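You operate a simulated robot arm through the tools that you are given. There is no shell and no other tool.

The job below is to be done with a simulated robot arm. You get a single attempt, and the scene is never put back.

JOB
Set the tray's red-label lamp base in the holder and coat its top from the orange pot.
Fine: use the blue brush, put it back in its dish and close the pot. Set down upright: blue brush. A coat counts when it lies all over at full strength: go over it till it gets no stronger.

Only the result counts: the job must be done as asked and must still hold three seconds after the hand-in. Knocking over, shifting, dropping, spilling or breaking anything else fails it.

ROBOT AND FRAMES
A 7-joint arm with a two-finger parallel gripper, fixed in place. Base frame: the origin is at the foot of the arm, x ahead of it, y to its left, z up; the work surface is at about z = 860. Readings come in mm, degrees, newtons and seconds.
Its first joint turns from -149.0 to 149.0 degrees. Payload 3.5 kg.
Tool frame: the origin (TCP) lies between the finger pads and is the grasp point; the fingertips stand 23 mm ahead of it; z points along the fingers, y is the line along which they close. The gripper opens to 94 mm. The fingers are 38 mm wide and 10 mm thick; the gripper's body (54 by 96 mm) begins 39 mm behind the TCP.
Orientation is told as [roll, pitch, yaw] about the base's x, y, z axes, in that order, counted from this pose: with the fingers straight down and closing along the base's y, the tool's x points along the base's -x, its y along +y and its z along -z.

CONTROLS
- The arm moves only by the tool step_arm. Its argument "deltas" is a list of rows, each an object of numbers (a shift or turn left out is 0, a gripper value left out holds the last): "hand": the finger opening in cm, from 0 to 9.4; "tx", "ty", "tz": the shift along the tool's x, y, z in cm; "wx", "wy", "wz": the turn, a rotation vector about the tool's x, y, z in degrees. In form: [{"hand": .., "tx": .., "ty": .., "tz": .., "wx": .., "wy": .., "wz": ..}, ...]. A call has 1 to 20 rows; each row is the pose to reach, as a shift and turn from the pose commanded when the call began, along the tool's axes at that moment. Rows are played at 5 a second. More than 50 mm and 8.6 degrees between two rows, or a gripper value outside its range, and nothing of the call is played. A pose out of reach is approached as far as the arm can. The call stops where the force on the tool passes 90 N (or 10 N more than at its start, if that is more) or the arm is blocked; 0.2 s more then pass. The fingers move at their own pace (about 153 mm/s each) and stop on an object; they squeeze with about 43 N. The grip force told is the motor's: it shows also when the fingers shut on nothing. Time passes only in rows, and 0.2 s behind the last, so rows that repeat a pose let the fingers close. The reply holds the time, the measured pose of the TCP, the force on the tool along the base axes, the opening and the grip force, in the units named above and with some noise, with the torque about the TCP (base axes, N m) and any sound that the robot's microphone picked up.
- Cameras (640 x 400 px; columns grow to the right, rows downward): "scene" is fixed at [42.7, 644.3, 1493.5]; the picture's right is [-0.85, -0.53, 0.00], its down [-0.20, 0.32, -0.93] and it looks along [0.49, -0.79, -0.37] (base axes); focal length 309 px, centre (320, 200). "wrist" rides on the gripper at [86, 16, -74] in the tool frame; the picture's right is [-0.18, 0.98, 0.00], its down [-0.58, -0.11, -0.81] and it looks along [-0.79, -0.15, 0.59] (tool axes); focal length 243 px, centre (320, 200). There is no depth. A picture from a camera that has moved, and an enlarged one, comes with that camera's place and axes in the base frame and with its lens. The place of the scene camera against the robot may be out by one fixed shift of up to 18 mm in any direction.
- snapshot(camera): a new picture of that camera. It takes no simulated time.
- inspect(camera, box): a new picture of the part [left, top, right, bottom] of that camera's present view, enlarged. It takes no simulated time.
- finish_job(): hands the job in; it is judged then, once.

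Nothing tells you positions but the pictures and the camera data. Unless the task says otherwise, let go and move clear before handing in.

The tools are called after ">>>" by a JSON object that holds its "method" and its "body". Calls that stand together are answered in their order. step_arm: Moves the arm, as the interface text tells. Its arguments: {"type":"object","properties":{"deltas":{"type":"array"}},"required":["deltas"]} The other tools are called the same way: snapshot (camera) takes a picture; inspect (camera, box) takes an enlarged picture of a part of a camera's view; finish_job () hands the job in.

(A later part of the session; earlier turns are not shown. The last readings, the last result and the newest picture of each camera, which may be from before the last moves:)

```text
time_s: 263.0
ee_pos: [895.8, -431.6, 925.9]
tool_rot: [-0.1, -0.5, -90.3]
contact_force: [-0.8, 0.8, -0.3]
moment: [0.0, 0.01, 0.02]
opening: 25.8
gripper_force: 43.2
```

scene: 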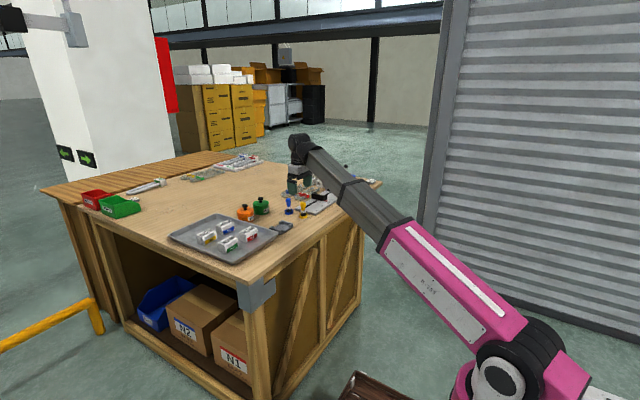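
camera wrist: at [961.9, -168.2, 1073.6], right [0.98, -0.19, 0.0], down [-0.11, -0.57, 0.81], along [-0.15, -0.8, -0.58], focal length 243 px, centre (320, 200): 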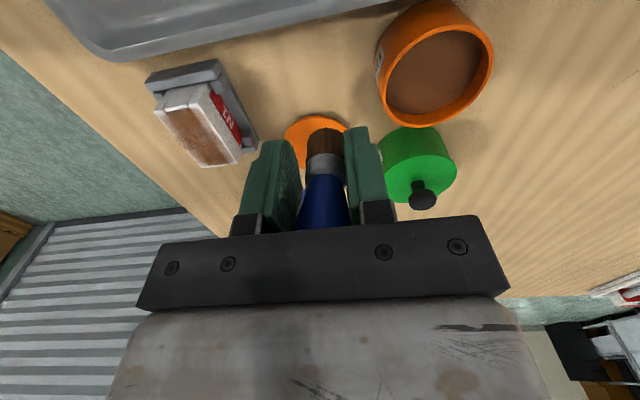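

>>> {"method": "step_arm", "body": {"deltas": [{"tz": 0.07}, {"tz": 0.14}, {"tz": 0.2}, {"tz": 0.25}, {"tz": 0.25}]}}

```text
time_s: 264.2
ee_pos: [896.7, -431.9, 922.7]
tool_rot: [-0.1, -0.4, -90.2]
contact_force: [-0.2, -0.1, -0.5]
moment: [0.02, 0.0, 0.02]
opening: 25.7
gripper_force: 42.4
```

>>> {"method": "step_arm", "body": {"deltas": [{"tz": 0.06}, {"tz": 0.12}, {"tz": 0.18}, {"tz": 0.18}]}}

>>> {"method": "inspect", "body": {"camera": "scene", "box": [275, 190, 305, 215]}}

```text
time_s: 265.2
ee_pos: [896.6, -432.4, 920.6]
tool_rot: [-0.1, -0.5, -90.3]
contact_force: [-0.8, 0.1, 0.1]
moment: [0.05, -0.01, 0.01]
opening: 25.6
gripper_force: 43.5
```

```text
16.00 times, centred on (290, 202) of scene
camera zoom: at [42.7, 644.3, 1493.5], right [-0.85, -0.53, 0.0], down [-0.2, 0.32, -0.93], along [0.49, -0.79, -0.37], focal length 4948 px, centre (800, 160)
```

zoom: 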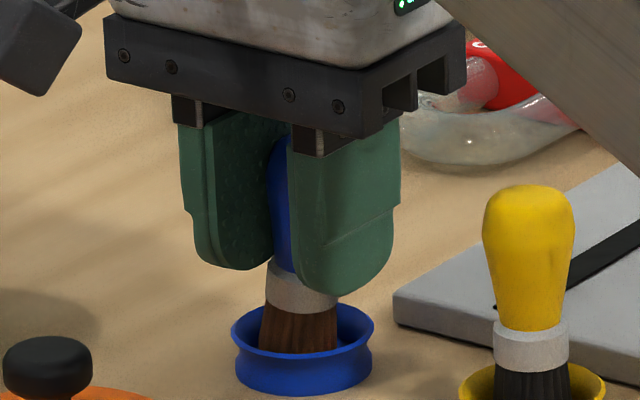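

>>> {"method": "step_arm", "body": {"deltas": [{"tz": 0.05}, {"tz": 0.1}, {"tz": 0.15}, {"tz": 0.15}]}}

```text
time_s: 266.2
ee_pos: [897.2, -432.7, 919.5]
tool_rot: [0.0, -0.5, -90.3]
contact_force: [1.7, -1.2, 11.7]
moment: [-0.19, -0.07, 0.05]
opening: 25.8
gripper_force: 42.8
```

>>> {"method": "step_arm", "body": {"deltas": [{"tz": -0.03}, {"tz": -0.05, "hand": 2.5}, {"tz": -0.05, "hand": 2.65}, {"tz": -0.05, "hand": 2.8}, {"tz": -0.05, "hand": 3}, {"tz": -0.05, "hand": 3.3}, {"tz": -0.05, "hand": 3.8}, {"tz": -0.05, "hand": 4.4}, {"tz": -0.05, "hand": 5}, {"tz": -0.05, "hand": 5}, {"tz": -0.05, "hand": 5}]}}

>>> {"method": "inspect", "body": {"camera": "scene", "box": [270, 185, 310, 215]}}

>>> {"method": "inspect", "body": {"camera": "wrist", "box": [200, 0, 460, 240]}}

```text
time_s: 268.6
ee_pos: [896.6, -432.9, 919.0]
tool_rot: [-0.1, -0.4, -90.3]
contact_force: [-0.7, 0.0, 0.6]
moment: [0.04, 0.02, -0.01]
opening: 49.9
gripper_force: 0.1
```

```text
13.33 times, centred on (290, 200) of scene
camera zoom: at [42.7, 644.3, 1493.5], right [-0.85, -0.53, 0.0], down [-0.2, 0.32, -0.93], along [0.49, -0.79, -0.37], focal length 4123 px, centre (720, 200)
```

zoom: 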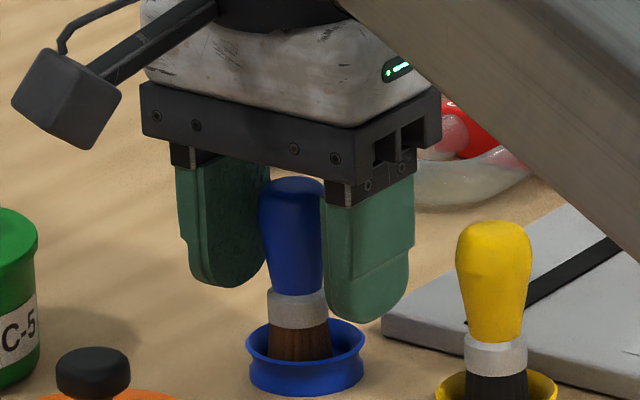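

```text
1.67 times, centred on (330, 120) of wrist
camera zoom: at [913.0, -344.8, 993.0], right [0.98, -0.19, 0.0], down [-0.11, -0.57, 0.81], along [-0.15, -0.8, -0.58], focal length 404 px, centre (303, 333)
```

zoom: 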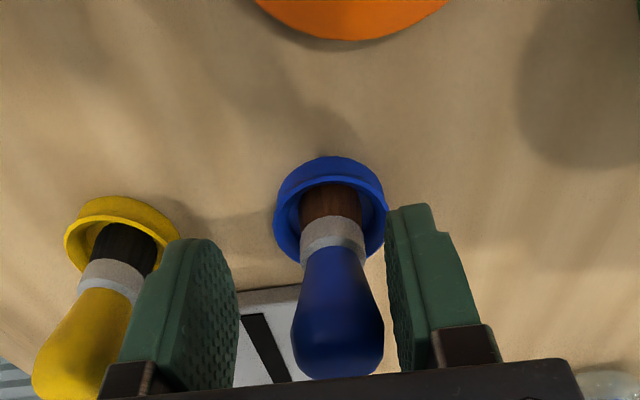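

The brush is standing upright now. I'll recentre on it and regrip.

>>> {"method": "step_arm", "body": {"deltas": [{"ty": 0.3, "tz": -0.1}, {"ty": 0.7, "tx": -0.2, "tz": -0.3}, {"ty": 0.92, "tx": -0.5, "tz": -0.5}, {"ty": 0.92, "tx": -0.7, "tz": -0.6}, {"ty": 0.92, "tx": -0.7, "tz": -0.6}]}}

>>> {"method": "inspect", "body": {"camera": "wrist", "box": [200, 0, 460, 240]}}

>>> {"method": "inspect", "body": {"camera": "scene", "box": [270, 185, 310, 215]}}

```text
time_s: 269.8
ee_pos: [906.1, -440.1, 925.3]
tool_rot: [-0.1, -0.4, -90.3]
contact_force: [0.2, 0.5, 0.5]
moment: [0.01, 0.01, -0.02]
opening: 50.1
gripper_force: 0.1
```

```text
1.67 times, centred on (330, 120) of wrist
camera zoom: at [922.2, -351.8, 998.8], right [0.98, -0.19, 0.0], down [-0.11, -0.57, 0.81], along [-0.15, -0.8, -0.58], focal length 404 px, centre (303, 333)
```

zoom: 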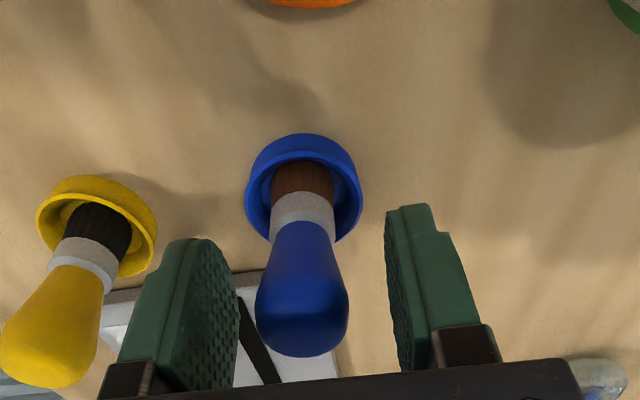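

```text
13.33 times, centred on (290, 200) of scene
camera zoom: at [42.7, 644.3, 1493.5], right [-0.85, -0.53, 0.0], down [-0.2, 0.32, -0.93], along [0.49, -0.79, -0.37], focal length 4123 px, centre (720, 200)
```

zoom: 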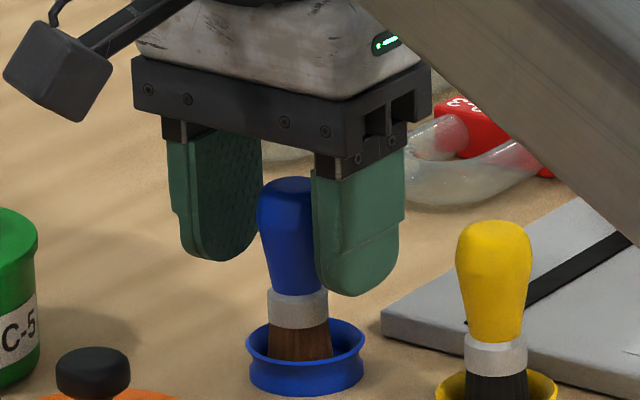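

Centred in both axes. Closing.

>>> {"method": "step_arm", "body": {"deltas": [{"ty": -0.08, "hand": 4}, {"ty": -0.08, "hand": 3.4}, {"ty": -0.08, "hand": 3}, {"ty": -0.08, "hand": 2.7}, {"ty": -0.08, "hand": 2.5}, {"ty": -0.08, "hand": 2}, {"ty": -0.08, "hand": 0}, {"ty": -0.08, "hand": 0}, {"ty": -0.08, "hand": 0}]}}

>>> {"method": "step_arm", "body": {"deltas": [{"tz": -0.05}, {"tz": -0.2}, {"tz": -0.5}, {"tz": -1}, {"tz": -1.7}, {"tz": -2.5}, {"tz": -3.5}, {"tz": -4.6}, {"tz": -5.7}, {"tz": -6.6}, {"tz": -7.2}, {"tz": -7.4}, {"tz": -7.4}]}}

>>> {"method": "inspect", "body": {"camera": "wrist", "box": [200, 0, 460, 240]}}

>>> {"method": "inspect", "body": {"camera": "scene", "box": [270, 170, 310, 205]}}

```text
time_s: 271.8
ee_pos: [905.2, -438.8, 925.1]
tool_rot: [-0.1, -0.6, -90.2]
contact_force: [-0.9, -0.7, -0.5]
moment: [0.0, 0.02, 0.03]
opening: 26.0
gripper_force: 43.2
```

```text
time_s: 274.6
ee_pos: [905.4, -437.9, 998.9]
tool_rot: [-0.1, -0.5, -90.3]
contact_force: [-0.3, 0.4, -1.9]
moment: [0.0, 0.0, -0.01]
opening: 26.0
gripper_force: 42.9
```

```text
1.67 times, centred on (330, 120) of wrist
camera zoom: at [921.4, -351.3, 1072.9], right [0.98, -0.19, 0.0], down [-0.11, -0.57, 0.81], along [-0.15, -0.8, -0.58], focal length 404 px, centre (303, 333)
```

zoom: 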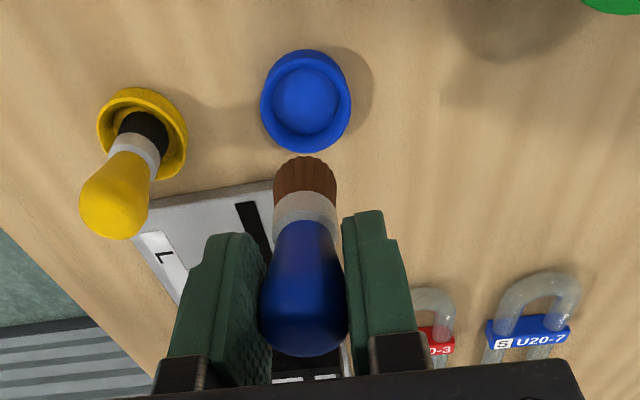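

```text
11.43 times, centred on (290, 188) of scene
camera zoom: at [42.7, 644.3, 1493.5], right [-0.85, -0.53, 0.0], down [-0.2, 0.32, -0.93], along [0.49, -0.79, -0.37], focal length 3534 px, centre (663, 343)
```

zoom: 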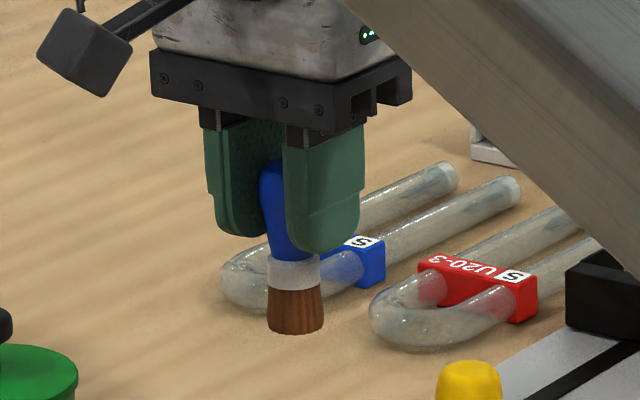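

The brush is straight. Back to the pot for a dip.

>>> {"method": "step_arm", "body": {"deltas": [{"tx": 0.4, "ty": 0.3}, {"tx": 1.4, "ty": 1}, {"tx": 2.8, "ty": 2}, {"tx": 4.4, "ty": 3.2}, {"tx": 6, "ty": 4.3}, {"tx": 7.6, "ty": 5.5}, {"tx": 9.2, "ty": 6.6}, {"tx": 10.8, "ty": 7.8}, {"tx": 12.4, "ty": 8.9}, {"tx": 14, "ty": 10.1}, {"tx": 15.4, "ty": 11.1}, {"tx": 16.3, "ty": 11.7}, {"tx": 16.7, "ty": 12}, {"tx": 16.7, "ty": 12, "tz": 0.4}, {"tx": 16.7, "ty": 12, "tz": 1.4}, {"tx": 16.7, "ty": 12, "tz": 2.6}, {"tx": 16.7, "ty": 12, "tz": 3.7}, {"tx": 16.7, "ty": 12, "tz": 4.4}, {"tx": 16.7, "ty": 12, "tz": 4.7}, {"tx": 16.7, "ty": 12, "tz": 4.7}]}}

>>> {"method": "step_arm", "body": {"deltas": [{"tz": 0.07}, {"tz": 0.14}, {"tz": 0.18}, {"tz": 0.18}]}}

>>> {"method": "inspect", "body": {"camera": "wrist", "box": [200, 0, 460, 240]}}

```text
time_s: 278.8
ee_pos: [1026.8, -273.5, 953.2]
tool_rot: [-0.1, -0.5, -90.2]
contact_force: [1.2, 0.1, 31.6]
moment: [-0.04, -0.06, 0.0]
opening: 25.8
gripper_force: 43.1
```

```text
time_s: 279.8
ee_pos: [1025.0, -272.1, 949.9]
tool_rot: [0.0, -0.5, -90.2]
contact_force: [5.0, 0.5, 35.0]
moment: [-0.11, 0.01, 0.01]
opening: 25.9
gripper_force: 43.4
```

```text
1.67 times, centred on (330, 120) of wrist
camera zoom: at [1041.7, -185.2, 1023.6], right [0.98, -0.19, 0.0], down [-0.11, -0.57, 0.81], along [-0.15, -0.8, -0.58], focal length 404 px, centre (303, 333)
```

zoom: 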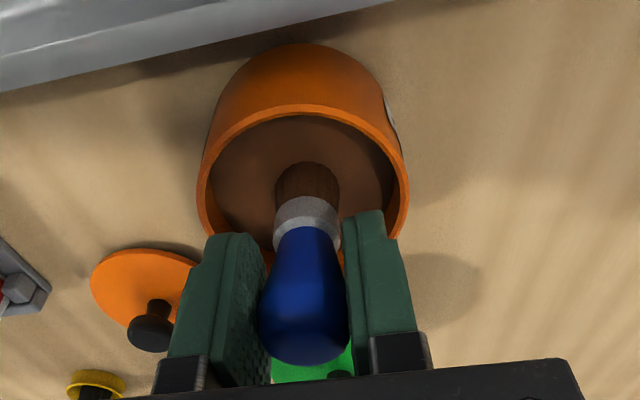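

The paint contact is well centred now, though firm (35 N). I'll lift and return to N1's corner.

>>> {"method": "step_arm", "body": {"deltas": [{"tz": -0.2}, {"tz": -0.7}, {"tz": -1.6}, {"tz": -2.8}, {"tz": -3.8}, {"tz": -4.3}, {"tz": -4.5}, {"tz": -4.5}]}}

>>> {"method": "step_arm", "body": {"deltas": [{"ty": -0.3}, {"ty": -1.1}, {"ty": -2.3}, {"ty": -3.9, "tx": 0.1}, {"ty": -5.6, "tx": 0.2}, {"ty": -7.4, "tx": 0.3}, {"ty": -9.2, "tx": 0.5}, {"ty": -11, "tx": 0.6}, {"ty": -12.8, "tx": 0.8}, {"ty": -14.6, "tx": 0.9}, {"ty": -16.4, "tx": 1}, {"ty": -18, "tx": 1.1}, {"ty": -19.4, "tx": 1.2}, {"ty": -20.6, "tx": 1.2, "tz": 0.2}, {"ty": -21.2, "tx": 1.2, "tz": 0.8}, {"ty": -21.4, "tx": 1.2, "tz": 1.5}, {"ty": -21.4, "tx": 1.2, "tz": 2.1}, {"ty": -21.4, "tx": 1.2, "tz": 2.5}, {"ty": -21.4, "tx": 1.2, "tz": 2.6}, {"ty": -21.4, "tx": 1.2, "tz": 2.6}]}}

>>> {"method": "inspect", "body": {"camera": "scene", "box": [272, 205, 300, 228]}}

>>> {"method": "inspect", "body": {"camera": "wrist", "box": [230, 20, 410, 170]}}

```text
time_s: 281.6
ee_pos: [1026.2, -273.1, 993.9]
tool_rot: [-0.2, -0.5, -90.2]
contact_force: [0.3, 0.0, 0.0]
moment: [-0.04, -0.01, 0.01]
opening: 26.0
gripper_force: 42.9
```

```text
time_s: 285.8
ee_pos: [812.2, -258.7, 968.0]
tool_rot: [-0.1, -0.6, -90.3]
contact_force: [0.3, -0.7, -0.4]
moment: [-0.01, 0.02, -0.04]
opening: 26.0
gripper_force: 43.2
```

```text
16.00 times, centred on (286, 216) of scene
camera zoom: at [42.7, 644.3, 1493.5], right [-0.85, -0.53, 0.0], down [-0.2, 0.32, -0.93], along [0.49, -0.79, -0.37], focal length 4948 px, centre (864, -64)
```

zoom: 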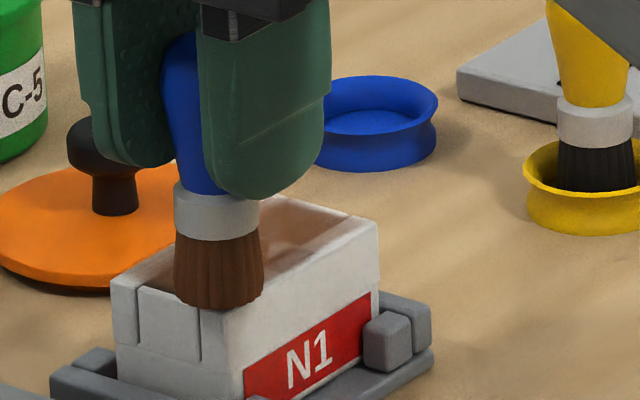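

```text
2.67 times, centred on (320, 95) of wrist
camera zoom: at [828.3, -171.8, 1041.9], right [0.98, -0.19, 0.0], down [-0.11, -0.57, 0.81], along [-0.15, -0.8, -0.58], focal length 647 px, centre (320, 480)
```

zoom: 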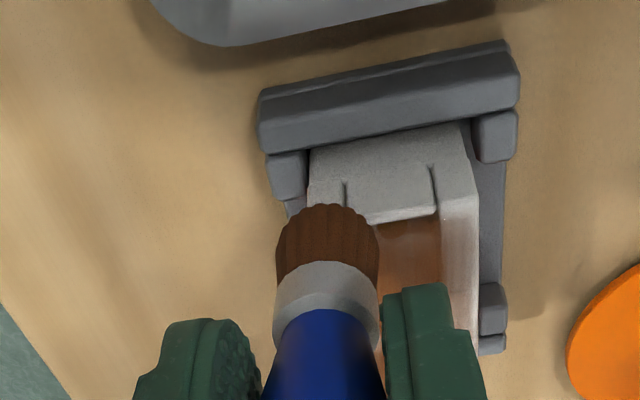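

The tip is about 6–8 mm inside both edges of this corner. I'll make light contact and run x-strokes over the full top relative to this point.

>>> {"method": "step_arm", "body": {"deltas": [{"tz": 0.06}, {"tz": 0.12}, {"tz": 0.18}, {"tz": 0.2}, {"tz": 0.2}]}}

```text
time_s: 287.0
ee_pos: [812.7, -258.9, 966.3]
tool_rot: [0.0, -0.5, -90.3]
contact_force: [0.3, -0.6, -0.7]
moment: [0.01, 0.0, 0.03]
opening: 26.1
gripper_force: 43.9
```

>>> {"method": "step_arm", "body": {"deltas": [{"tz": 0.05}, {"tz": 0.1}, {"tz": 0.15}, {"tz": 0.15}]}}

```text
time_s: 288.0
ee_pos: [812.8, -260.0, 964.8]
tool_rot: [-0.1, -0.6, -90.4]
contact_force: [0.3, -0.4, 0.3]
moment: [0.03, 0.0, -0.01]
opening: 25.9
gripper_force: 43.3
```

>>> {"method": "step_arm", "body": {"deltas": [{"tz": 0.05}, {"tz": 0.1}, {"tz": 0.12}, {"tz": 0.12}]}}

```text
time_s: 289.0
ee_pos: [812.5, -259.8, 963.3]
tool_rot: [-0.1, -0.5, -90.3]
contact_force: [-0.2, 0.3, 7.7]
moment: [-0.08, 0.09, 0.0]
opening: 26.1
gripper_force: 43.3
```

>>> {"method": "step_arm", "body": {"deltas": [{"tz": 0.02, "ty": -0.4, "tx": 0.4}, {"tz": 0.02, "ty": -0.5, "tx": 0.6}, {"tz": 0.02, "ty": 0.3, "tx": 0.6}, {"tz": 0.02, "ty": 1.1, "tx": 0.6}, {"tz": 0.02, "ty": 1.9, "tx": 0.6}, {"tz": 0.02, "ty": 2.6, "tx": 0.6}, {"tz": 0.02, "ty": 2.8, "tx": 0}, {"tz": 0.02, "ty": 2, "tx": 0}, {"tz": 0.02, "ty": 1.2, "tx": 0}, {"tz": 0.02, "ty": 0.4, "tx": 0}, {"tz": 0.02, "ty": -0.4, "tx": 0}, {"tz": 0.02, "ty": -0.5, "tx": 0}]}}

>>> {"method": "inspect", "body": {"camera": "scene", "box": [272, 205, 300, 228]}}

```text
time_s: 291.6
ee_pos: [806.5, -260.3, 964.2]
tool_rot: [0.0, -0.5, -90.3]
contact_force: [1.0, -0.2, 6.6]
moment: [0.0, -0.09, -0.02]
opening: 25.6
gripper_force: 42.9
```

```text
16.00 times, centred on (286, 216) of scene
camera zoom: at [42.7, 644.3, 1493.5], right [-0.85, -0.53, 0.0], down [-0.2, 0.32, -0.93], along [0.49, -0.79, -0.37], focal length 4948 px, centre (864, -64)
```

zoom: 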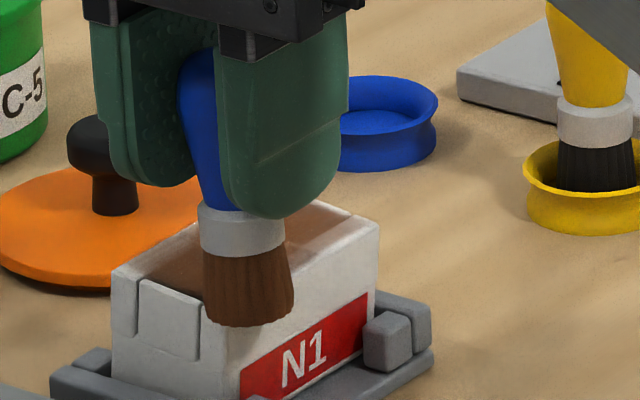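

Contact is stable now. Next strokes, moving toward -y.

>>> {"method": "step_arm", "body": {"deltas": [{"tx": -0.6}, {"tx": -0.7, "ty": 0.8}, {"tx": -0.7, "ty": 1.6}, {"tx": -0.7, "ty": 2.4}, {"tx": -0.7, "ty": 3.3}, {"tx": -1.3, "ty": 3.3}, {"tx": -1.4, "ty": 2.5}, {"tx": -1.4, "ty": 1.7}, {"tx": -1.4, "ty": 0.9}, {"tx": -1.4, "ty": 0.1}, {"tx": -2, "ty": 0}, {"tx": -2.1, "ty": 0.8}, {"tx": -2.1, "ty": 1.6}, {"tx": -2.1, "ty": 2.4}, {"tx": -2.1, "ty": 3.3}, {"tx": -2.1, "ty": 3.3}]}}

>>> {"method": "inspect", "body": {"camera": "scene", "box": [272, 205, 300, 228]}}

```text
time_s: 295.0
ee_pos: [839.9, -279.3, 964.4]
tool_rot: [-0.1, -0.4, -90.3]
contact_force: [-0.4, -0.5, 1.5]
moment: [0.03, -0.03, -0.03]
opening: 26.1
gripper_force: 43.0
```

```text
16.00 times, centred on (286, 216) of scene
camera zoom: at [42.7, 644.3, 1493.5], right [-0.85, -0.53, 0.0], down [-0.2, 0.32, -0.93], along [0.49, -0.79, -0.37], focal length 4948 px, centre (864, -64)
```

zoom: 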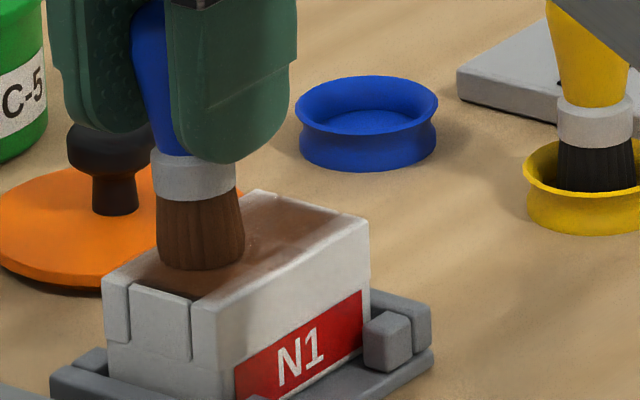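

>>> {"method": "step_arm", "body": {"deltas": [{"tz": 0.06, "tx": -0.6}, {"tz": 0.06, "tx": -0.7, "ty": -0.8}, {"tz": 0.06, "tx": -0.7, "ty": -1.6}, {"tz": 0.06, "tx": -0.7, "ty": -2.4}, {"tz": 0.06, "tx": -0.7, "ty": -3.3}, {"tz": 0.06, "tx": -1.3, "ty": -3.3}, {"tz": 0.06, "tx": -1.4, "ty": -2.5}, {"tz": 0.06, "tx": -1.4, "ty": -1.7}, {"tz": 0.06, "tx": -1.4, "ty": -0.9}, {"tz": 0.06, "tx": -1.4, "ty": 0}, {"tz": 0.06, "tx": -1.4, "ty": 0}]}}

>>> {"method": "step_arm", "body": {"deltas": [{"tz": 0.04, "tx": -0.6}, {"tz": 0.04, "tx": -0.7, "ty": -0.8}, {"tz": 0.04, "tx": -0.7, "ty": -1.6}, {"tz": 0.04, "tx": -0.7, "ty": -2.4}, {"tz": 0.04, "tx": -0.7, "ty": -3.3}, {"tz": 0.04, "tx": -1.3, "ty": -3.3}, {"tz": 0.04, "tx": -1.4, "ty": -2.5}, {"tz": 0.04, "tx": -1.4, "ty": -1.7}, {"tz": 0.04, "tx": -1.4, "ty": -0.9}, {"tz": 0.04, "tx": -1.4, "ty": 0}, {"tz": 0.04, "tx": -1.4, "ty": 0}]}}

>>> {"method": "inspect", "body": {"camera": "scene", "box": [272, 205, 300, 228]}}

```text
time_s: 297.4
ee_pos: [840.3, -294.7, 962.6]
tool_rot: [-0.1, -0.5, -90.3]
contact_force: [-0.2, 0.6, 0.0]
moment: [0.03, 0.03, 0.02]
opening: 25.8
gripper_force: 43.2
```

```text
time_s: 299.8
ee_pos: [839.6, -309.1, 962.6]
tool_rot: [-0.1, -0.5, -90.3]
contact_force: [-0.4, 0.3, -0.1]
moment: [-0.04, 0.02, 0.03]
opening: 25.8
gripper_force: 43.4
```

```text
16.00 times, centred on (286, 216) of scene
camera zoom: at [42.7, 644.3, 1493.5], right [-0.85, -0.53, 0.0], down [-0.2, 0.32, -0.93], along [0.49, -0.79, -0.37], focal length 4948 px, centre (864, -64)
```

zoom: 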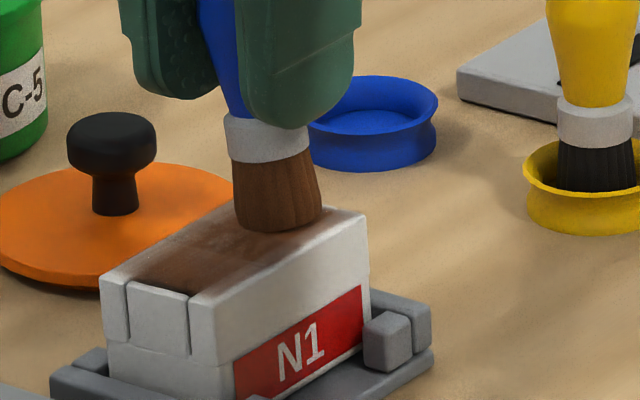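

Let me check N1's seating and the coat from the viewing pose.

>>> {"method": "step_arm", "body": {"deltas": [{"tz": -0.3}, {"tz": -1}, {"tz": -2}, {"tz": -3}, {"tz": -3.7, "ty": 0.3, "tx": 0.2}, {"tz": -3.8, "ty": 1.3, "tx": 0.8}, {"tz": -3.8, "ty": 2.8, "tx": 1.6}, {"tz": -3.8, "ty": 4.4, "tx": 2.5}, {"tz": -3.8, "ty": 6, "tx": 3.4}, {"tz": -3.8, "ty": 7.6, "tx": 4.3}, {"tz": -3.8, "ty": 9, "tx": 5}, {"tz": -3.8, "ty": 10, "tx": 5.4}, {"tz": -3.8, "ty": 10.5, "tx": 5.4}, {"tz": -3.8, "ty": 10.5, "tx": 5.4}]}}

>>> {"method": "inspect", "body": {"camera": "wrist", "box": [150, 60, 260, 170]}}

>>> {"method": "inspect", "body": {"camera": "scene", "box": [268, 208, 302, 232]}}

```text
time_s: 302.8
ee_pos: [945.6, -255.5, 999.4]
tool_rot: [-0.1, -0.5, -90.3]
contact_force: [-0.7, 0.6, 0.0]
moment: [0.01, -0.02, 0.02]
opening: 25.6
gripper_force: 42.9
```

```text
3.64 times, centred on (205, 115) of wrist
camera zoom: at [961.7, -167.4, 1073.9], right [0.98, -0.19, 0.0], down [-0.11, -0.57, 0.81], along [-0.15, -0.8, -0.58], focal length 882 px, centre (738, 509)
```

zoom: 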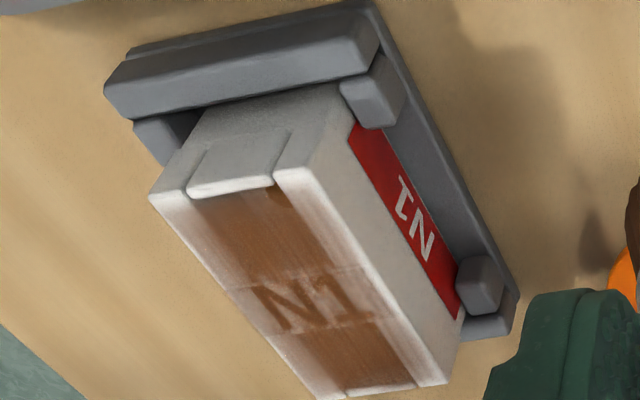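

```text
16.00 times, centred on (285, 220) of scene
camera zoom: at [42.7, 644.3, 1493.5], right [-0.85, -0.53, 0.0], down [-0.2, 0.32, -0.93], along [0.49, -0.79, -0.37], focal length 4948 px, centre (880, -120)
```

zoom: 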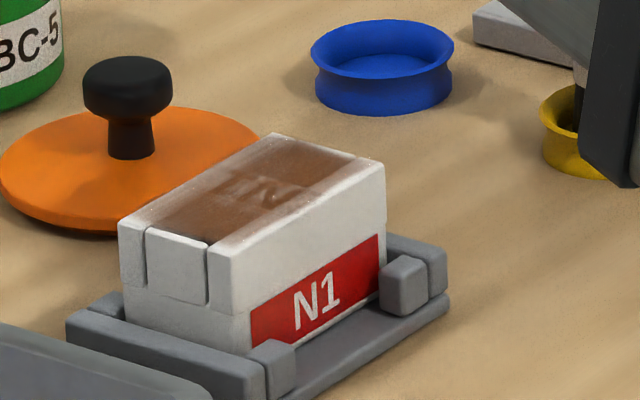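

>>> {"method": "inspect", "body": {"camera": "wrist", "box": [170, 105, 235, 170]}}

>>> {"method": "inspect", "body": {"camera": "wrist", "box": [160, 98, 205, 135]}}

```text
6.15 times, centred on (202, 138) of wrist
camera zoom: at [961.7, -167.4, 1073.9], right [0.98, -0.19, 0.0], down [-0.11, -0.57, 0.81], along [-0.15, -0.8, -0.58], focal length 1493 px, centre (1043, 585)
```

zoom: 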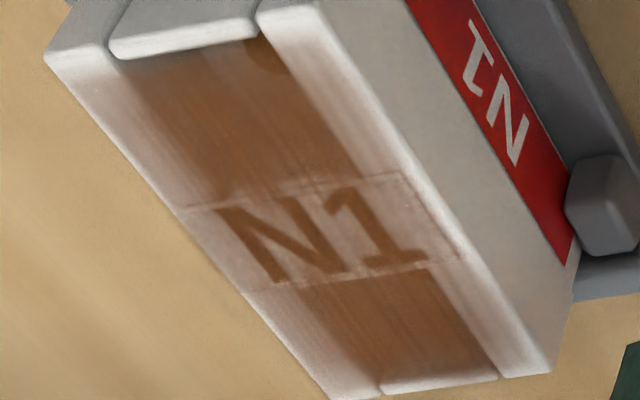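

```text
10.81 times, centred on (182, 116) of wrist
camera zoom: at [961.7, -167.4, 1073.9], right [0.98, -0.19, 0.0], down [-0.11, -0.57, 0.81], along [-0.15, -0.8, -0.58], focal length 2623 px, centre (1806, 1103)
```

zoom: 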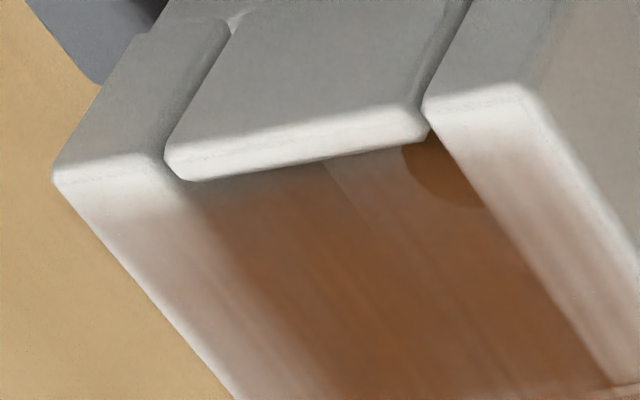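

N1 is still seated, though it shifts a few mm within the holder's play as I brush. The centre looks saturated and the remaining weakness is along the rim. I'll redip and trace the perimeter.

>>> {"method": "step_arm", "body": {"deltas": [{"ty": 0.3}, {"ty": 1.1, "tx": -0.2}, {"ty": 2.3, "tx": -0.5}, {"ty": 3.9, "tx": -0.9}, {"ty": 5.5, "tx": -1.2}, {"ty": 6.9, "tx": -1.5}, {"ty": 7.8, "tx": -1.7}, {"ty": 8, "tx": -1.75, "tz": 0.3}, {"ty": 8, "tx": -1.75, "tz": 1.1}, {"ty": 8, "tx": -1.75, "tz": 2.2}, {"ty": 8, "tx": -1.75, "tz": 3.3}, {"ty": 8, "tx": -1.75, "tz": 4.2}, {"ty": 8, "tx": -1.75, "tz": 4.6}, {"ty": 8, "tx": -1.75, "tz": 4.7}, {"ty": 8, "tx": -1.75, "tz": 4.7}]}}

```text
time_s: 306.0
ee_pos: [1025.1, -272.8, 952.7]
tool_rot: [-0.1, -0.5, -90.3]
contact_force: [-0.9, 0.1, -0.5]
moment: [0.02, 0.0, 0.04]
opening: 25.6
gripper_force: 42.9
```

>>> {"method": "step_arm", "body": {"deltas": [{"tz": 0.07}, {"tz": 0.14}, {"tz": 0.2}, {"tz": 0.2}]}}

```text
time_s: 307.0
ee_pos: [1025.1, -274.9, 950.7]
tool_rot: [-0.1, -0.5, -90.3]
contact_force: [0.6, 0.9, -0.8]
moment: [0.0, -0.01, -0.03]
opening: 25.9
gripper_force: 42.9
```

>>> {"method": "step_arm", "body": {"deltas": [{"tz": 0.06}, {"tz": 0.12}, {"tz": 0.16}, {"tz": 0.16}]}}

```text
time_s: 308.0
ee_pos: [1025.2, -273.1, 948.7]
tool_rot: [-0.1, -0.5, -90.4]
contact_force: [-0.3, 0.1, -1.4]
moment: [-0.04, -0.01, 0.04]
opening: 25.9
gripper_force: 43.4
```

>>> {"method": "step_arm", "body": {"deltas": [{"tz": 0.06}, {"tz": 0.12}, {"tz": 0.16}, {"tz": 0.16}]}}

```text
time_s: 309.0
ee_pos: [1025.3, -272.6, 948.5]
tool_rot: [-0.1, -0.5, -90.3]
contact_force: [1.1, 0.4, 11.5]
moment: [0.01, -0.07, 0.03]
opening: 25.6
gripper_force: 42.4
```

>>> {"method": "step_arm", "body": {"deltas": [{"ty": 0.3}, {"ty": -0.3}, {"ty": 0}, {"tz": -0.2}, {"tz": -0.7}, {"tz": -1.6}, {"tz": -2.8}, {"tz": -3.8}, {"tz": -4.3}, {"tz": -4.5}, {"tz": -4.5}]}}

>>> {"method": "step_arm", "body": {"deltas": [{"ty": -0.3}, {"ty": -1.1}, {"ty": -2.3}, {"ty": -3.9, "tx": 0.1}, {"ty": -5.6, "tx": 0.3}, {"ty": -7.4, "tx": 0.4}, {"ty": -9.2, "tx": 0.6}, {"ty": -11, "tx": 0.8}, {"ty": -12.8, "tx": 1}, {"ty": -14.6, "tx": 1.2}, {"ty": -16.4, "tx": 1.3}, {"ty": -18.2, "tx": 1.4}, {"ty": -19.8, "tx": 1.5}, {"ty": -21, "tx": 1.5, "tz": 0.2}, {"ty": -21.6, "tx": 1.5, "tz": 0.8}, {"ty": -21.75, "tx": 1.5, "tz": 1.6}, {"ty": -21.75, "tx": 1.5, "tz": 2.3}, {"ty": -21.75, "tx": 1.5, "tz": 2.7}, {"ty": -21.75, "tx": 1.5, "tz": 2.85}, {"ty": -21.75, "tx": 1.5, "tz": 2.85}]}}

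>>> {"method": "step_arm", "body": {"deltas": [{"tz": 0.06}, {"tz": 0.12}, {"tz": 0.18}, {"tz": 0.18}]}}

```text
time_s: 311.4
ee_pos: [1025.3, -273.5, 992.0]
tool_rot: [0.0, -0.5, -90.3]
contact_force: [-0.5, 0.3, -0.4]
moment: [0.03, 0.01, 0.0]
opening: 25.7
gripper_force: 43.3
```

```text
time_s: 315.6
ee_pos: [806.3, -258.6, 964.9]
tool_rot: [-0.1, -0.5, -90.2]
contact_force: [0.0, 0.6, -0.7]
moment: [0.01, 0.0, 0.02]
opening: 25.8
gripper_force: 43.0
```

```text
time_s: 316.6
ee_pos: [807.4, -257.5, 962.7]
tool_rot: [-0.1, -0.5, -90.2]
contact_force: [-1.1, -0.7, -0.7]
moment: [0.0, -0.02, -0.01]
opening: 25.6
gripper_force: 42.6
```

>>> {"method": "step_arm", "body": {"deltas": [{"tz": 0.05}, {"tz": 0.1}, {"tz": 0.14}, {"tz": 0.14}]}}

>>> {"method": "inspect", "body": {"camera": "scene", "box": [272, 205, 300, 228]}}

```text
time_s: 317.6
ee_pos: [807.7, -257.7, 960.5]
tool_rot: [-0.1, -0.5, -90.3]
contact_force: [0.2, -0.9, -1.9]
moment: [-0.01, 0.02, 0.02]
opening: 25.9
gripper_force: 43.3
```

```text
16.00 times, centred on (286, 216) of scene
camera zoom: at [42.7, 644.3, 1493.5], right [-0.85, -0.53, 0.0], down [-0.2, 0.32, -0.93], along [0.49, -0.79, -0.37], focal length 4948 px, centre (864, -64)
```

zoom: 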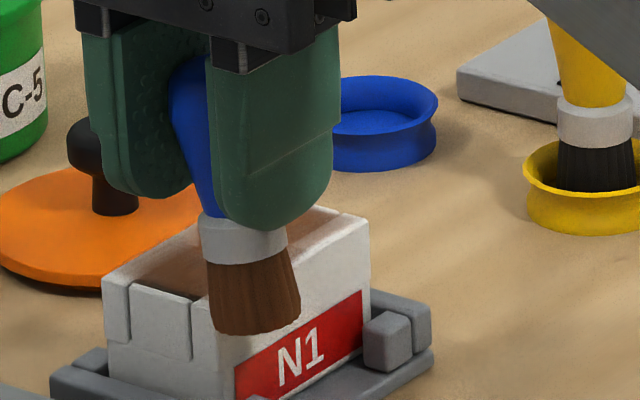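

The brush leans and its tip now overhangs the -x edge. I'll raise, shift inward and touch down on the rail.

>>> {"method": "step_arm", "body": {"deltas": [{"tz": -0.2}, {"tz": -0.5}, {"tz": -0.5, "ty": 0.4}, {"tz": -0.5, "ty": 0.8, "tx": -0.1}, {"tz": -0.4, "ty": 0.8, "tx": -0.2}, {"tz": -0.2, "ty": 0.8, "tx": -0.2}, {"tz": -0.1, "ty": 0.8, "tx": -0.2}, {"tz": -0.1, "ty": 0.8, "tx": -0.2}]}}

>>> {"method": "inspect", "body": {"camera": "scene", "box": [272, 205, 300, 228]}}

>>> {"method": "inspect", "body": {"camera": "wrist", "box": [230, 20, 410, 170]}}

```text
time_s: 319.4
ee_pos: [815.9, -258.7, 962.6]
tool_rot: [-0.1, -0.5, -90.3]
contact_force: [-0.5, 0.2, -1.0]
moment: [-0.01, 0.0, 0.0]
opening: 25.7
gripper_force: 42.9
```

```text
16.00 times, centred on (286, 216) of scene
camera zoom: at [42.7, 644.3, 1493.5], right [-0.85, -0.53, 0.0], down [-0.2, 0.32, -0.93], along [0.49, -0.79, -0.37], focal length 4948 px, centre (864, -64)
```

zoom: 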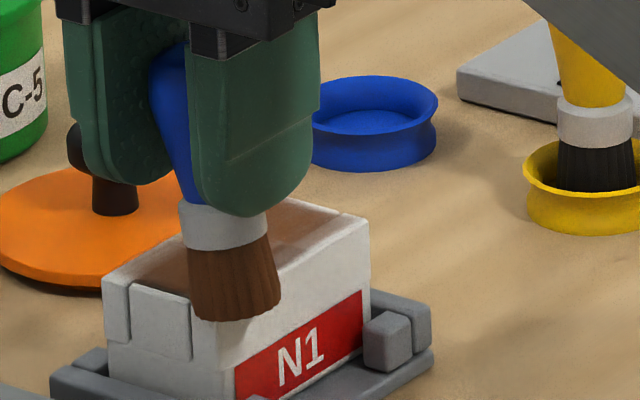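

```text
2.67 times, centred on (320, 95) of wrist
camera zoom: at [831.9, -171.4, 1036.2], right [0.98, -0.19, 0.0], down [-0.11, -0.57, 0.81], along [-0.15, -0.8, -0.58], focal length 647 px, centre (320, 480)
```

zoom: 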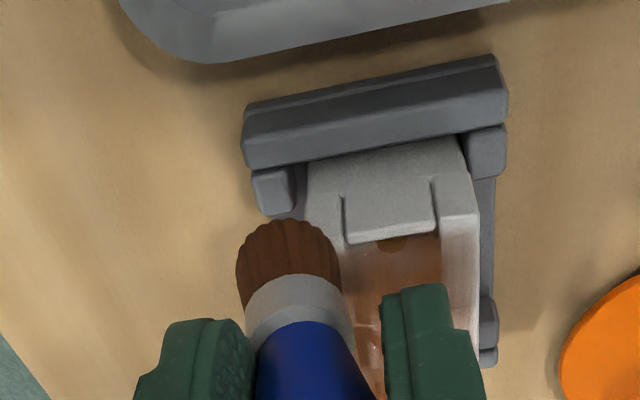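

The brush has tilted toward -x. I'll straighten it with a stroke in the -x direction from the +x side, then regrip lower on the handle so the pads limit the tilt.

>>> {"method": "step_arm", "body": {"deltas": [{"tz": -0.3}, {"tz": -0.6, "ty": 0.3}, {"tz": -0.6, "ty": 1.2}, {"tz": -0.6, "ty": 2.4, "tx": -0.5}, {"tz": -0.6, "ty": 3.3, "tx": -1}, {"tz": -0.6, "ty": 3.6, "tx": -1.2}, {"tz": -0.4, "ty": 3.6, "tx": -1.2}, {"tz": -0.2, "ty": 3.6, "tx": -1.2}, {"tz": -0.1, "ty": 3.6, "tx": -1.2}, {"tz": 0, "ty": 3.6, "tx": -1.2}, {"tz": 0, "ty": 3.6, "tx": -1.2}]}}

>>> {"method": "step_arm", "body": {"deltas": [{"tz": 0.05}, {"tz": 0.1}, {"tz": 0.14}, {"tz": 0.14}]}}

```text
time_s: 321.8
ee_pos: [852.0, -271.0, 963.0]
tool_rot: [-0.1, -0.5, -90.3]
contact_force: [-0.4, -0.2, 0.2]
moment: [0.02, -0.01, -0.02]
opening: 26.0
gripper_force: 42.7
```

```text
time_s: 322.8
ee_pos: [851.4, -271.3, 961.9]
tool_rot: [-0.1, -0.5, -90.3]
contact_force: [0.6, 0.0, 13.8]
moment: [-0.15, -0.05, 0.0]
opening: 25.9
gripper_force: 42.9
```

Contact at 14 N on the +x side. Stroking in -x.

>>> {"method": "step_arm", "body": {"deltas": [{"ty": -0.5}, {"ty": -1.2}, {"ty": -1.9}, {"ty": -2.6}, {"ty": -3.3}, {"ty": -3.8}, {"ty": -3.8}]}}

>>> {"method": "inspect", "body": {"camera": "wrist", "box": [230, 20, 410, 170]}}

>>> {"method": "inspect", "body": {"camera": "scene", "box": [272, 205, 300, 228]}}

```text
time_s: 324.4
ee_pos: [814.2, -270.1, 960.9]
tool_rot: [0.0, -0.4, -90.4]
contact_force: [1.8, 1.9, 14.6]
moment: [-0.14, -0.12, 0.06]
opening: 26.1
gripper_force: 41.9
```

```text
2.67 times, centred on (320, 95) of wrist
camera zoom: at [829.8, -183.0, 1034.8], right [0.98, -0.19, 0.0], down [-0.11, -0.57, 0.81], along [-0.15, -0.8, -0.58], focal length 647 px, centre (320, 480)
```

zoom: 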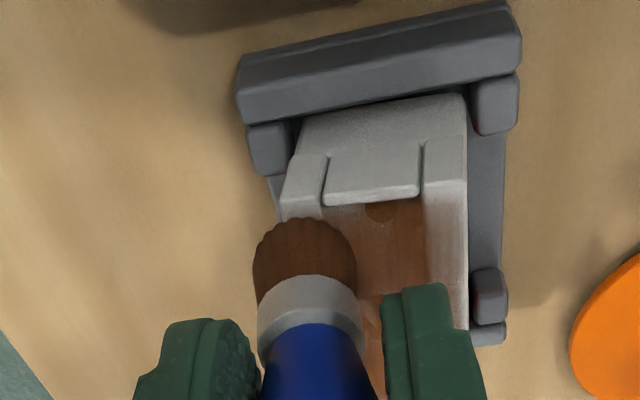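

```text
16.00 times, centred on (286, 216) of scene
camera zoom: at [42.7, 644.3, 1493.5], right [-0.85, -0.53, 0.0], down [-0.2, 0.32, -0.93], along [0.49, -0.79, -0.37], focal length 4948 px, centre (864, -64)
```

zoom: 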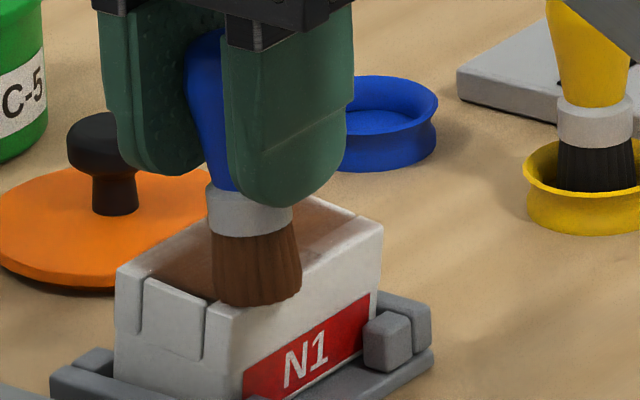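

Tilt is mostly corrected. Now back to the dish to regrip lower.

>>> {"method": "step_arm", "body": {"deltas": [{"tz": -0.2}, {"tz": -0.8}, {"tz": -1.8}, {"tz": -3, "tx": -0.3, "ty": 0.2}, {"tz": -3.8, "tx": -1.2, "ty": 0.7}, {"tz": -4, "tx": -2.5, "ty": 1.4}, {"tz": -4, "tx": -4.1, "ty": 2.3}, {"tz": -4, "tx": -5.7, "ty": 3.2}, {"tz": -4, "tx": -7.4, "ty": 4.2}, {"tz": -4, "tx": -9.1, "ty": 5.1}, {"tz": -4, "tx": -10.8, "ty": 6.1}, {"tz": -4, "tx": -12.5, "ty": 7}, {"tz": -4, "tx": -14.2, "ty": 8}, {"tz": -4, "tx": -15.7, "ty": 8.8}, {"tz": -4, "tx": -16.6, "ty": 9.3}, {"tz": -4, "tx": -16.85, "ty": 9.5}, {"tz": -4, "tx": -16.85, "ty": 9.5}]}}

>>> {"method": "step_arm", "body": {"deltas": [{"tz": 0.3}, {"tz": 1}, {"tz": 2}, {"tz": 3.2}, {"tz": 4.4}, {"tz": 5.4}, {"tz": 6}, {"tz": 6.2}, {"tz": 6.2}]}}

>>> {"method": "inspect", "body": {"camera": "scene", "box": [275, 190, 305, 215]}}

>>> {"method": "inspect", "body": {"camera": "wrist", "box": [230, 20, 410, 170]}}

```text
time_s: 328.0
ee_pos: [909.4, -439.9, 1002.6]
tool_rot: [-0.1, -0.5, -90.3]
contact_force: [0.7, -0.4, -0.6]
moment: [0.0, 0.03, -0.01]
opening: 25.9
gripper_force: 43.4
```

```text
time_s: 330.0
ee_pos: [906.8, -441.1, 939.5]
tool_rot: [-0.1, -0.4, -90.4]
contact_force: [0.5, 0.0, -1.0]
moment: [0.0, 0.0, 0.0]
opening: 25.9
gripper_force: 43.5
```

```text
16.00 times, centred on (290, 202) of scene
camera zoom: at [42.7, 644.3, 1493.5], right [-0.85, -0.53, 0.0], down [-0.2, 0.32, -0.93], along [0.49, -0.79, -0.37], focal length 4948 px, centre (800, 160)
```

zoom: 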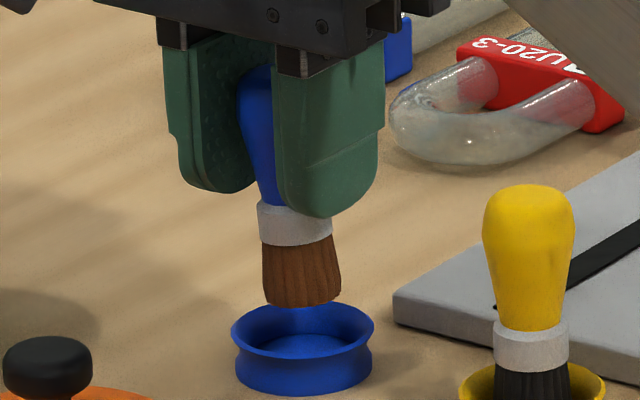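

```text
2.67 times, centred on (320, 95) of wrist
camera zoom: at [924.0, -352.9, 1013.8], right [0.98, -0.19, 0.0], down [-0.11, -0.57, 0.81], along [-0.15, -0.8, -0.58], focal length 647 px, centre (320, 480)
```

zoom: 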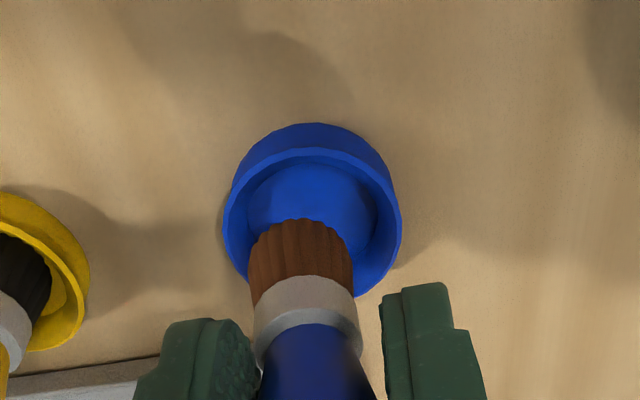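

Both views show the brush centred over the dish. Lowering.

>>> {"method": "step_arm", "body": {"deltas": [{"tz": 0.2}, {"tz": 0.6}, {"tz": 1.0}, {"tz": 1.4}, {"tz": 1.7}, {"tz": 1.8}, {"tz": 1.8}]}}

>>> {"method": "step_arm", "body": {"deltas": [{"tz": 0.06}, {"tz": 0.12}, {"tz": 0.18}, {"tz": 0.18}]}}

```text
time_s: 331.6
ee_pos: [907.0, -441.8, 922.4]
tool_rot: [-0.2, -0.4, -90.3]
contact_force: [0.2, 0.9, -1.2]
moment: [0.01, -0.01, -0.01]
opening: 26.0
gripper_force: 43.1
```

```text
time_s: 332.6
ee_pos: [907.4, -439.9, 920.2]
tool_rot: [-0.2, -0.5, -90.3]
contact_force: [-0.6, 0.4, 0.2]
moment: [0.0, -0.02, 0.01]
opening: 25.8
gripper_force: 42.4
```

>>> {"method": "step_arm", "body": {"deltas": [{"tz": 0.06}, {"tz": 0.12}, {"tz": 0.18}, {"tz": 0.18}]}}

```text
time_s: 333.6
ee_pos: [908.1, -441.4, 919.5]
tool_rot: [-0.1, -0.5, -90.3]
contact_force: [-0.2, -0.6, 5.4]
moment: [-0.03, -0.02, 0.02]
opening: 25.8
gripper_force: 43.4
```

>>> {"method": "step_arm", "body": {"deltas": [{"tz": 0, "hand": 2.5}, {"tz": 0, "hand": 2.65}, {"tz": 0, "hand": 2.8}, {"tz": 0, "hand": 3}, {"tz": 0, "hand": 3.3}, {"tz": 0, "hand": 3.8}, {"tz": 0, "hand": 4.4}, {"tz": 0, "hand": 5}, {"tz": 0, "hand": 5}, {"tz": 0, "hand": 5}]}}

>>> {"method": "inspect", "body": {"camera": "scene", "box": [270, 185, 310, 215]}}

>>> {"method": "inspect", "body": {"camera": "wrist", "box": [200, 0, 460, 240]}}

```text
time_s: 335.8
ee_pos: [907.5, -441.0, 918.6]
tool_rot: [-0.1, -0.5, -90.3]
contact_force: [-1.1, 0.5, 0.8]
moment: [-0.01, 0.04, -0.02]
opening: 50.0
gripper_force: 0.0
```

```text
13.33 times, centred on (290, 200) of scene
camera zoom: at [42.7, 644.3, 1493.5], right [-0.85, -0.53, 0.0], down [-0.2, 0.32, -0.93], along [0.49, -0.79, -0.37], focal length 4123 px, centre (720, 200)
```

zoom: 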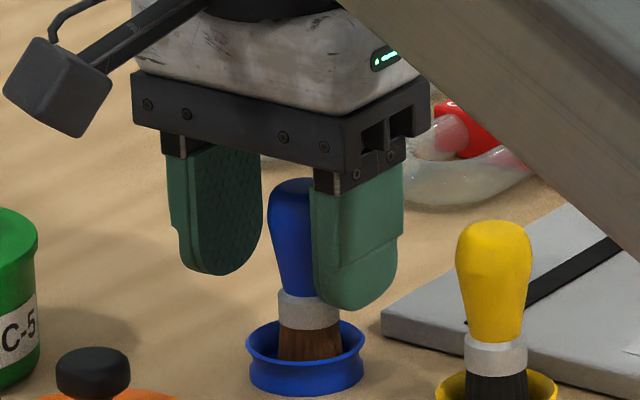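

```text
1.67 times, centred on (330, 120) of wrist
camera zoom: at [923.7, -352.8, 992.4], right [0.98, -0.19, 0.0], down [-0.11, -0.57, 0.81], along [-0.15, -0.8, -0.58], focal length 404 px, centre (303, 333)
```

zoom: 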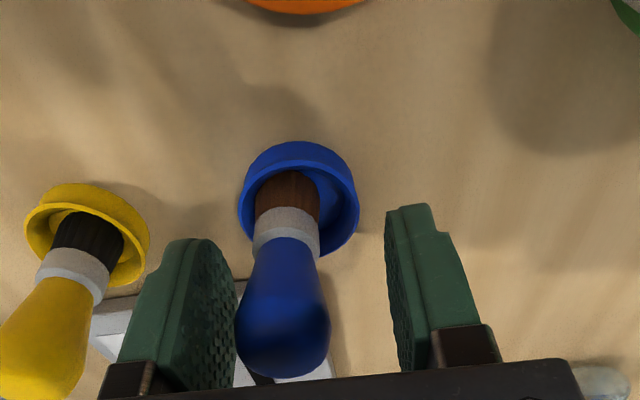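

The brush stands about 4 mm off-centre in the dish but close to upright. I'll go down 9 mm and regrip lower on the handle.

>>> {"method": "step_arm", "body": {"deltas": [{"tz": 0.2, "ty": -0.15}, {"tz": 0.5, "ty": -0.3}, {"tz": 0.8, "ty": -0.3}, {"tz": 0.95, "ty": -0.3}, {"tz": 0.95, "ty": -0.3, "hand": 4}, {"tz": 0.95, "ty": -0.3, "hand": 3.4}, {"tz": 0.95, "ty": -0.3, "hand": 3}, {"tz": 0.95, "ty": -0.3, "hand": 2.8}, {"tz": 0.95, "ty": -0.3, "hand": 2.6}, {"tz": 0.95, "ty": -0.3, "hand": 2.4}, {"tz": 0.95, "ty": -0.3, "hand": 0}, {"tz": 0.95, "ty": -0.3, "hand": 0}, {"tz": 0.95, "ty": -0.3, "hand": 0}]}}

>>> {"method": "inspect", "body": {"camera": "scene", "box": [270, 185, 310, 215]}}

>>> {"method": "inspect", "body": {"camera": "wrist", "box": [200, 0, 460, 240]}}

```text
time_s: 338.6
ee_pos: [904.4, -441.3, 909.4]
tool_rot: [-0.1, -0.5, -90.3]
contact_force: [0.5, 0.2, 0.1]
moment: [0.02, -0.02, 0.03]
opening: 26.2
gripper_force: 42.9
```

```text
13.33 times, centred on (290, 200) of scene
camera zoom: at [42.7, 644.3, 1493.5], right [-0.85, -0.53, 0.0], down [-0.2, 0.32, -0.93], along [0.49, -0.79, -0.37], focal length 4123 px, centre (720, 200)
```

zoom: 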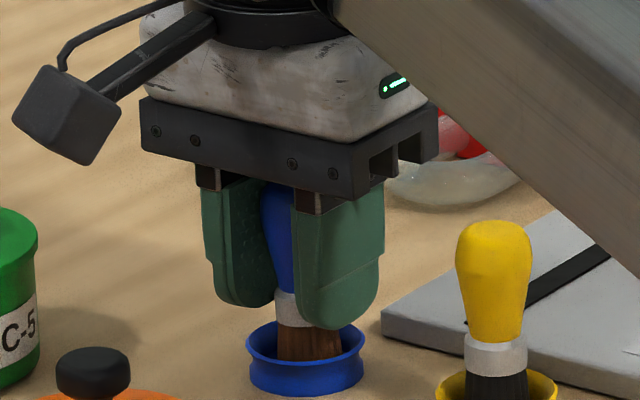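

```text
1.67 times, centred on (330, 120) of wrist
camera zoom: at [920.6, -353.0, 983.0], right [0.98, -0.19, 0.0], down [-0.11, -0.57, 0.81], along [-0.15, -0.8, -0.58], focal length 404 px, centre (303, 333)
```

zoom: 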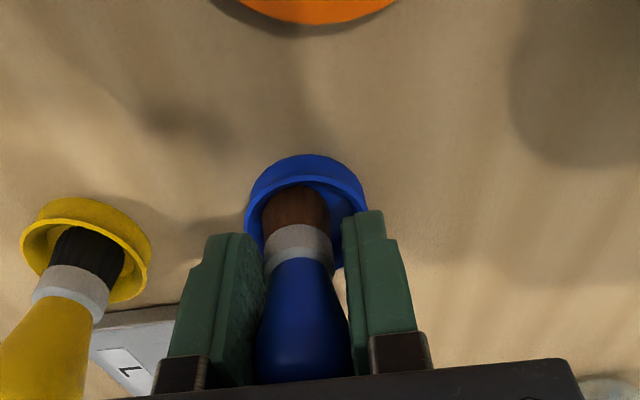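

Gripped. I'll lift and go for another dip.

>>> {"method": "step_arm", "body": {"deltas": [{"tz": -0.05}, {"tz": -0.2}, {"tz": -0.5}, {"tz": -1}, {"tz": -1.7}, {"tz": -2.6}, {"tz": -3.7}, {"tz": -4.9}, {"tz": -6.1}, {"tz": -7.1}, {"tz": -7.8}, {"tz": -8}, {"tz": -8}]}}

>>> {"method": "step_arm", "body": {"deltas": [{"tx": 0.4, "ty": 0.3}, {"tx": 1.4, "ty": 1}, {"tx": 2.8, "ty": 2}, {"tx": 4.4, "ty": 3.2}, {"tx": 6, "ty": 4.3}, {"tx": 7.6, "ty": 5.5}, {"tx": 9.2, "ty": 6.6}, {"tx": 10.8, "ty": 7.8}, {"tx": 12.4, "ty": 8.9}, {"tx": 14, "ty": 10.1}, {"tx": 15.4, "ty": 11.1}, {"tx": 16.4, "ty": 11.8}, {"tx": 16.8, "ty": 12.1}, {"tx": 16.8, "ty": 12.1, "tz": 0.4}, {"tx": 16.8, "ty": 12.1, "tz": 1.4}, {"tx": 16.8, "ty": 12.1, "tz": 2.6}, {"tx": 16.8, "ty": 12.1, "tz": 3.7}, {"tx": 16.8, "ty": 12.1, "tz": 4.4}, {"tx": 16.8, "ty": 12.1, "tz": 4.7}, {"tx": 16.8, "ty": 12.1, "tz": 4.7}]}}

>>> {"method": "inspect", "body": {"camera": "wrist", "box": [200, 0, 460, 240]}}

```text
time_s: 341.4
ee_pos: [904.8, -439.2, 989.7]
tool_rot: [-0.1, -0.5, -90.3]
contact_force: [0.4, -0.8, -0.9]
moment: [-0.02, -0.01, 0.0]
opening: 25.7
gripper_force: 42.9
```

```text
time_s: 345.6
ee_pos: [1025.0, -272.1, 940.4]
tool_rot: [-0.1, -0.5, -90.3]
contact_force: [0.0, 0.5, -0.4]
moment: [0.02, -0.01, 0.02]
opening: 25.9
gripper_force: 42.6
```

```text
1.67 times, centred on (330, 120) of wrist
camera zoom: at [1042.6, -185.5, 1014.1], right [0.98, -0.19, 0.0], down [-0.11, -0.57, 0.81], along [-0.15, -0.8, -0.58], focal length 404 px, centre (303, 333)
```

zoom: 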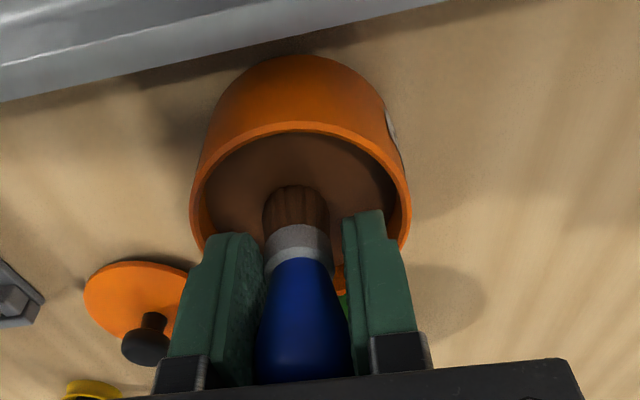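

>>> {"method": "step_arm", "body": {"deltas": [{"tz": 0.07}, {"tz": 0.14}, {"tz": 0.2}, {"tz": 0.2}]}}

```text
time_s: 346.6
ee_pos: [1028.1, -272.9, 938.3]
tool_rot: [-0.2, -0.5, -90.3]
contact_force: [0.8, 0.1, -0.8]
moment: [0.02, 0.02, -0.01]
opening: 25.9
gripper_force: 43.1
```

>>> {"method": "step_arm", "body": {"deltas": [{"tz": 0.07}, {"tz": 0.14}, {"tz": 0.2}, {"tz": 0.2}]}}

```text
time_s: 347.6
ee_pos: [1025.7, -274.4, 937.1]
tool_rot: [-0.1, -0.5, -90.4]
contact_force: [0.0, -0.9, 5.6]
moment: [-0.06, -0.04, 0.01]
opening: 26.0
gripper_force: 43.1
```

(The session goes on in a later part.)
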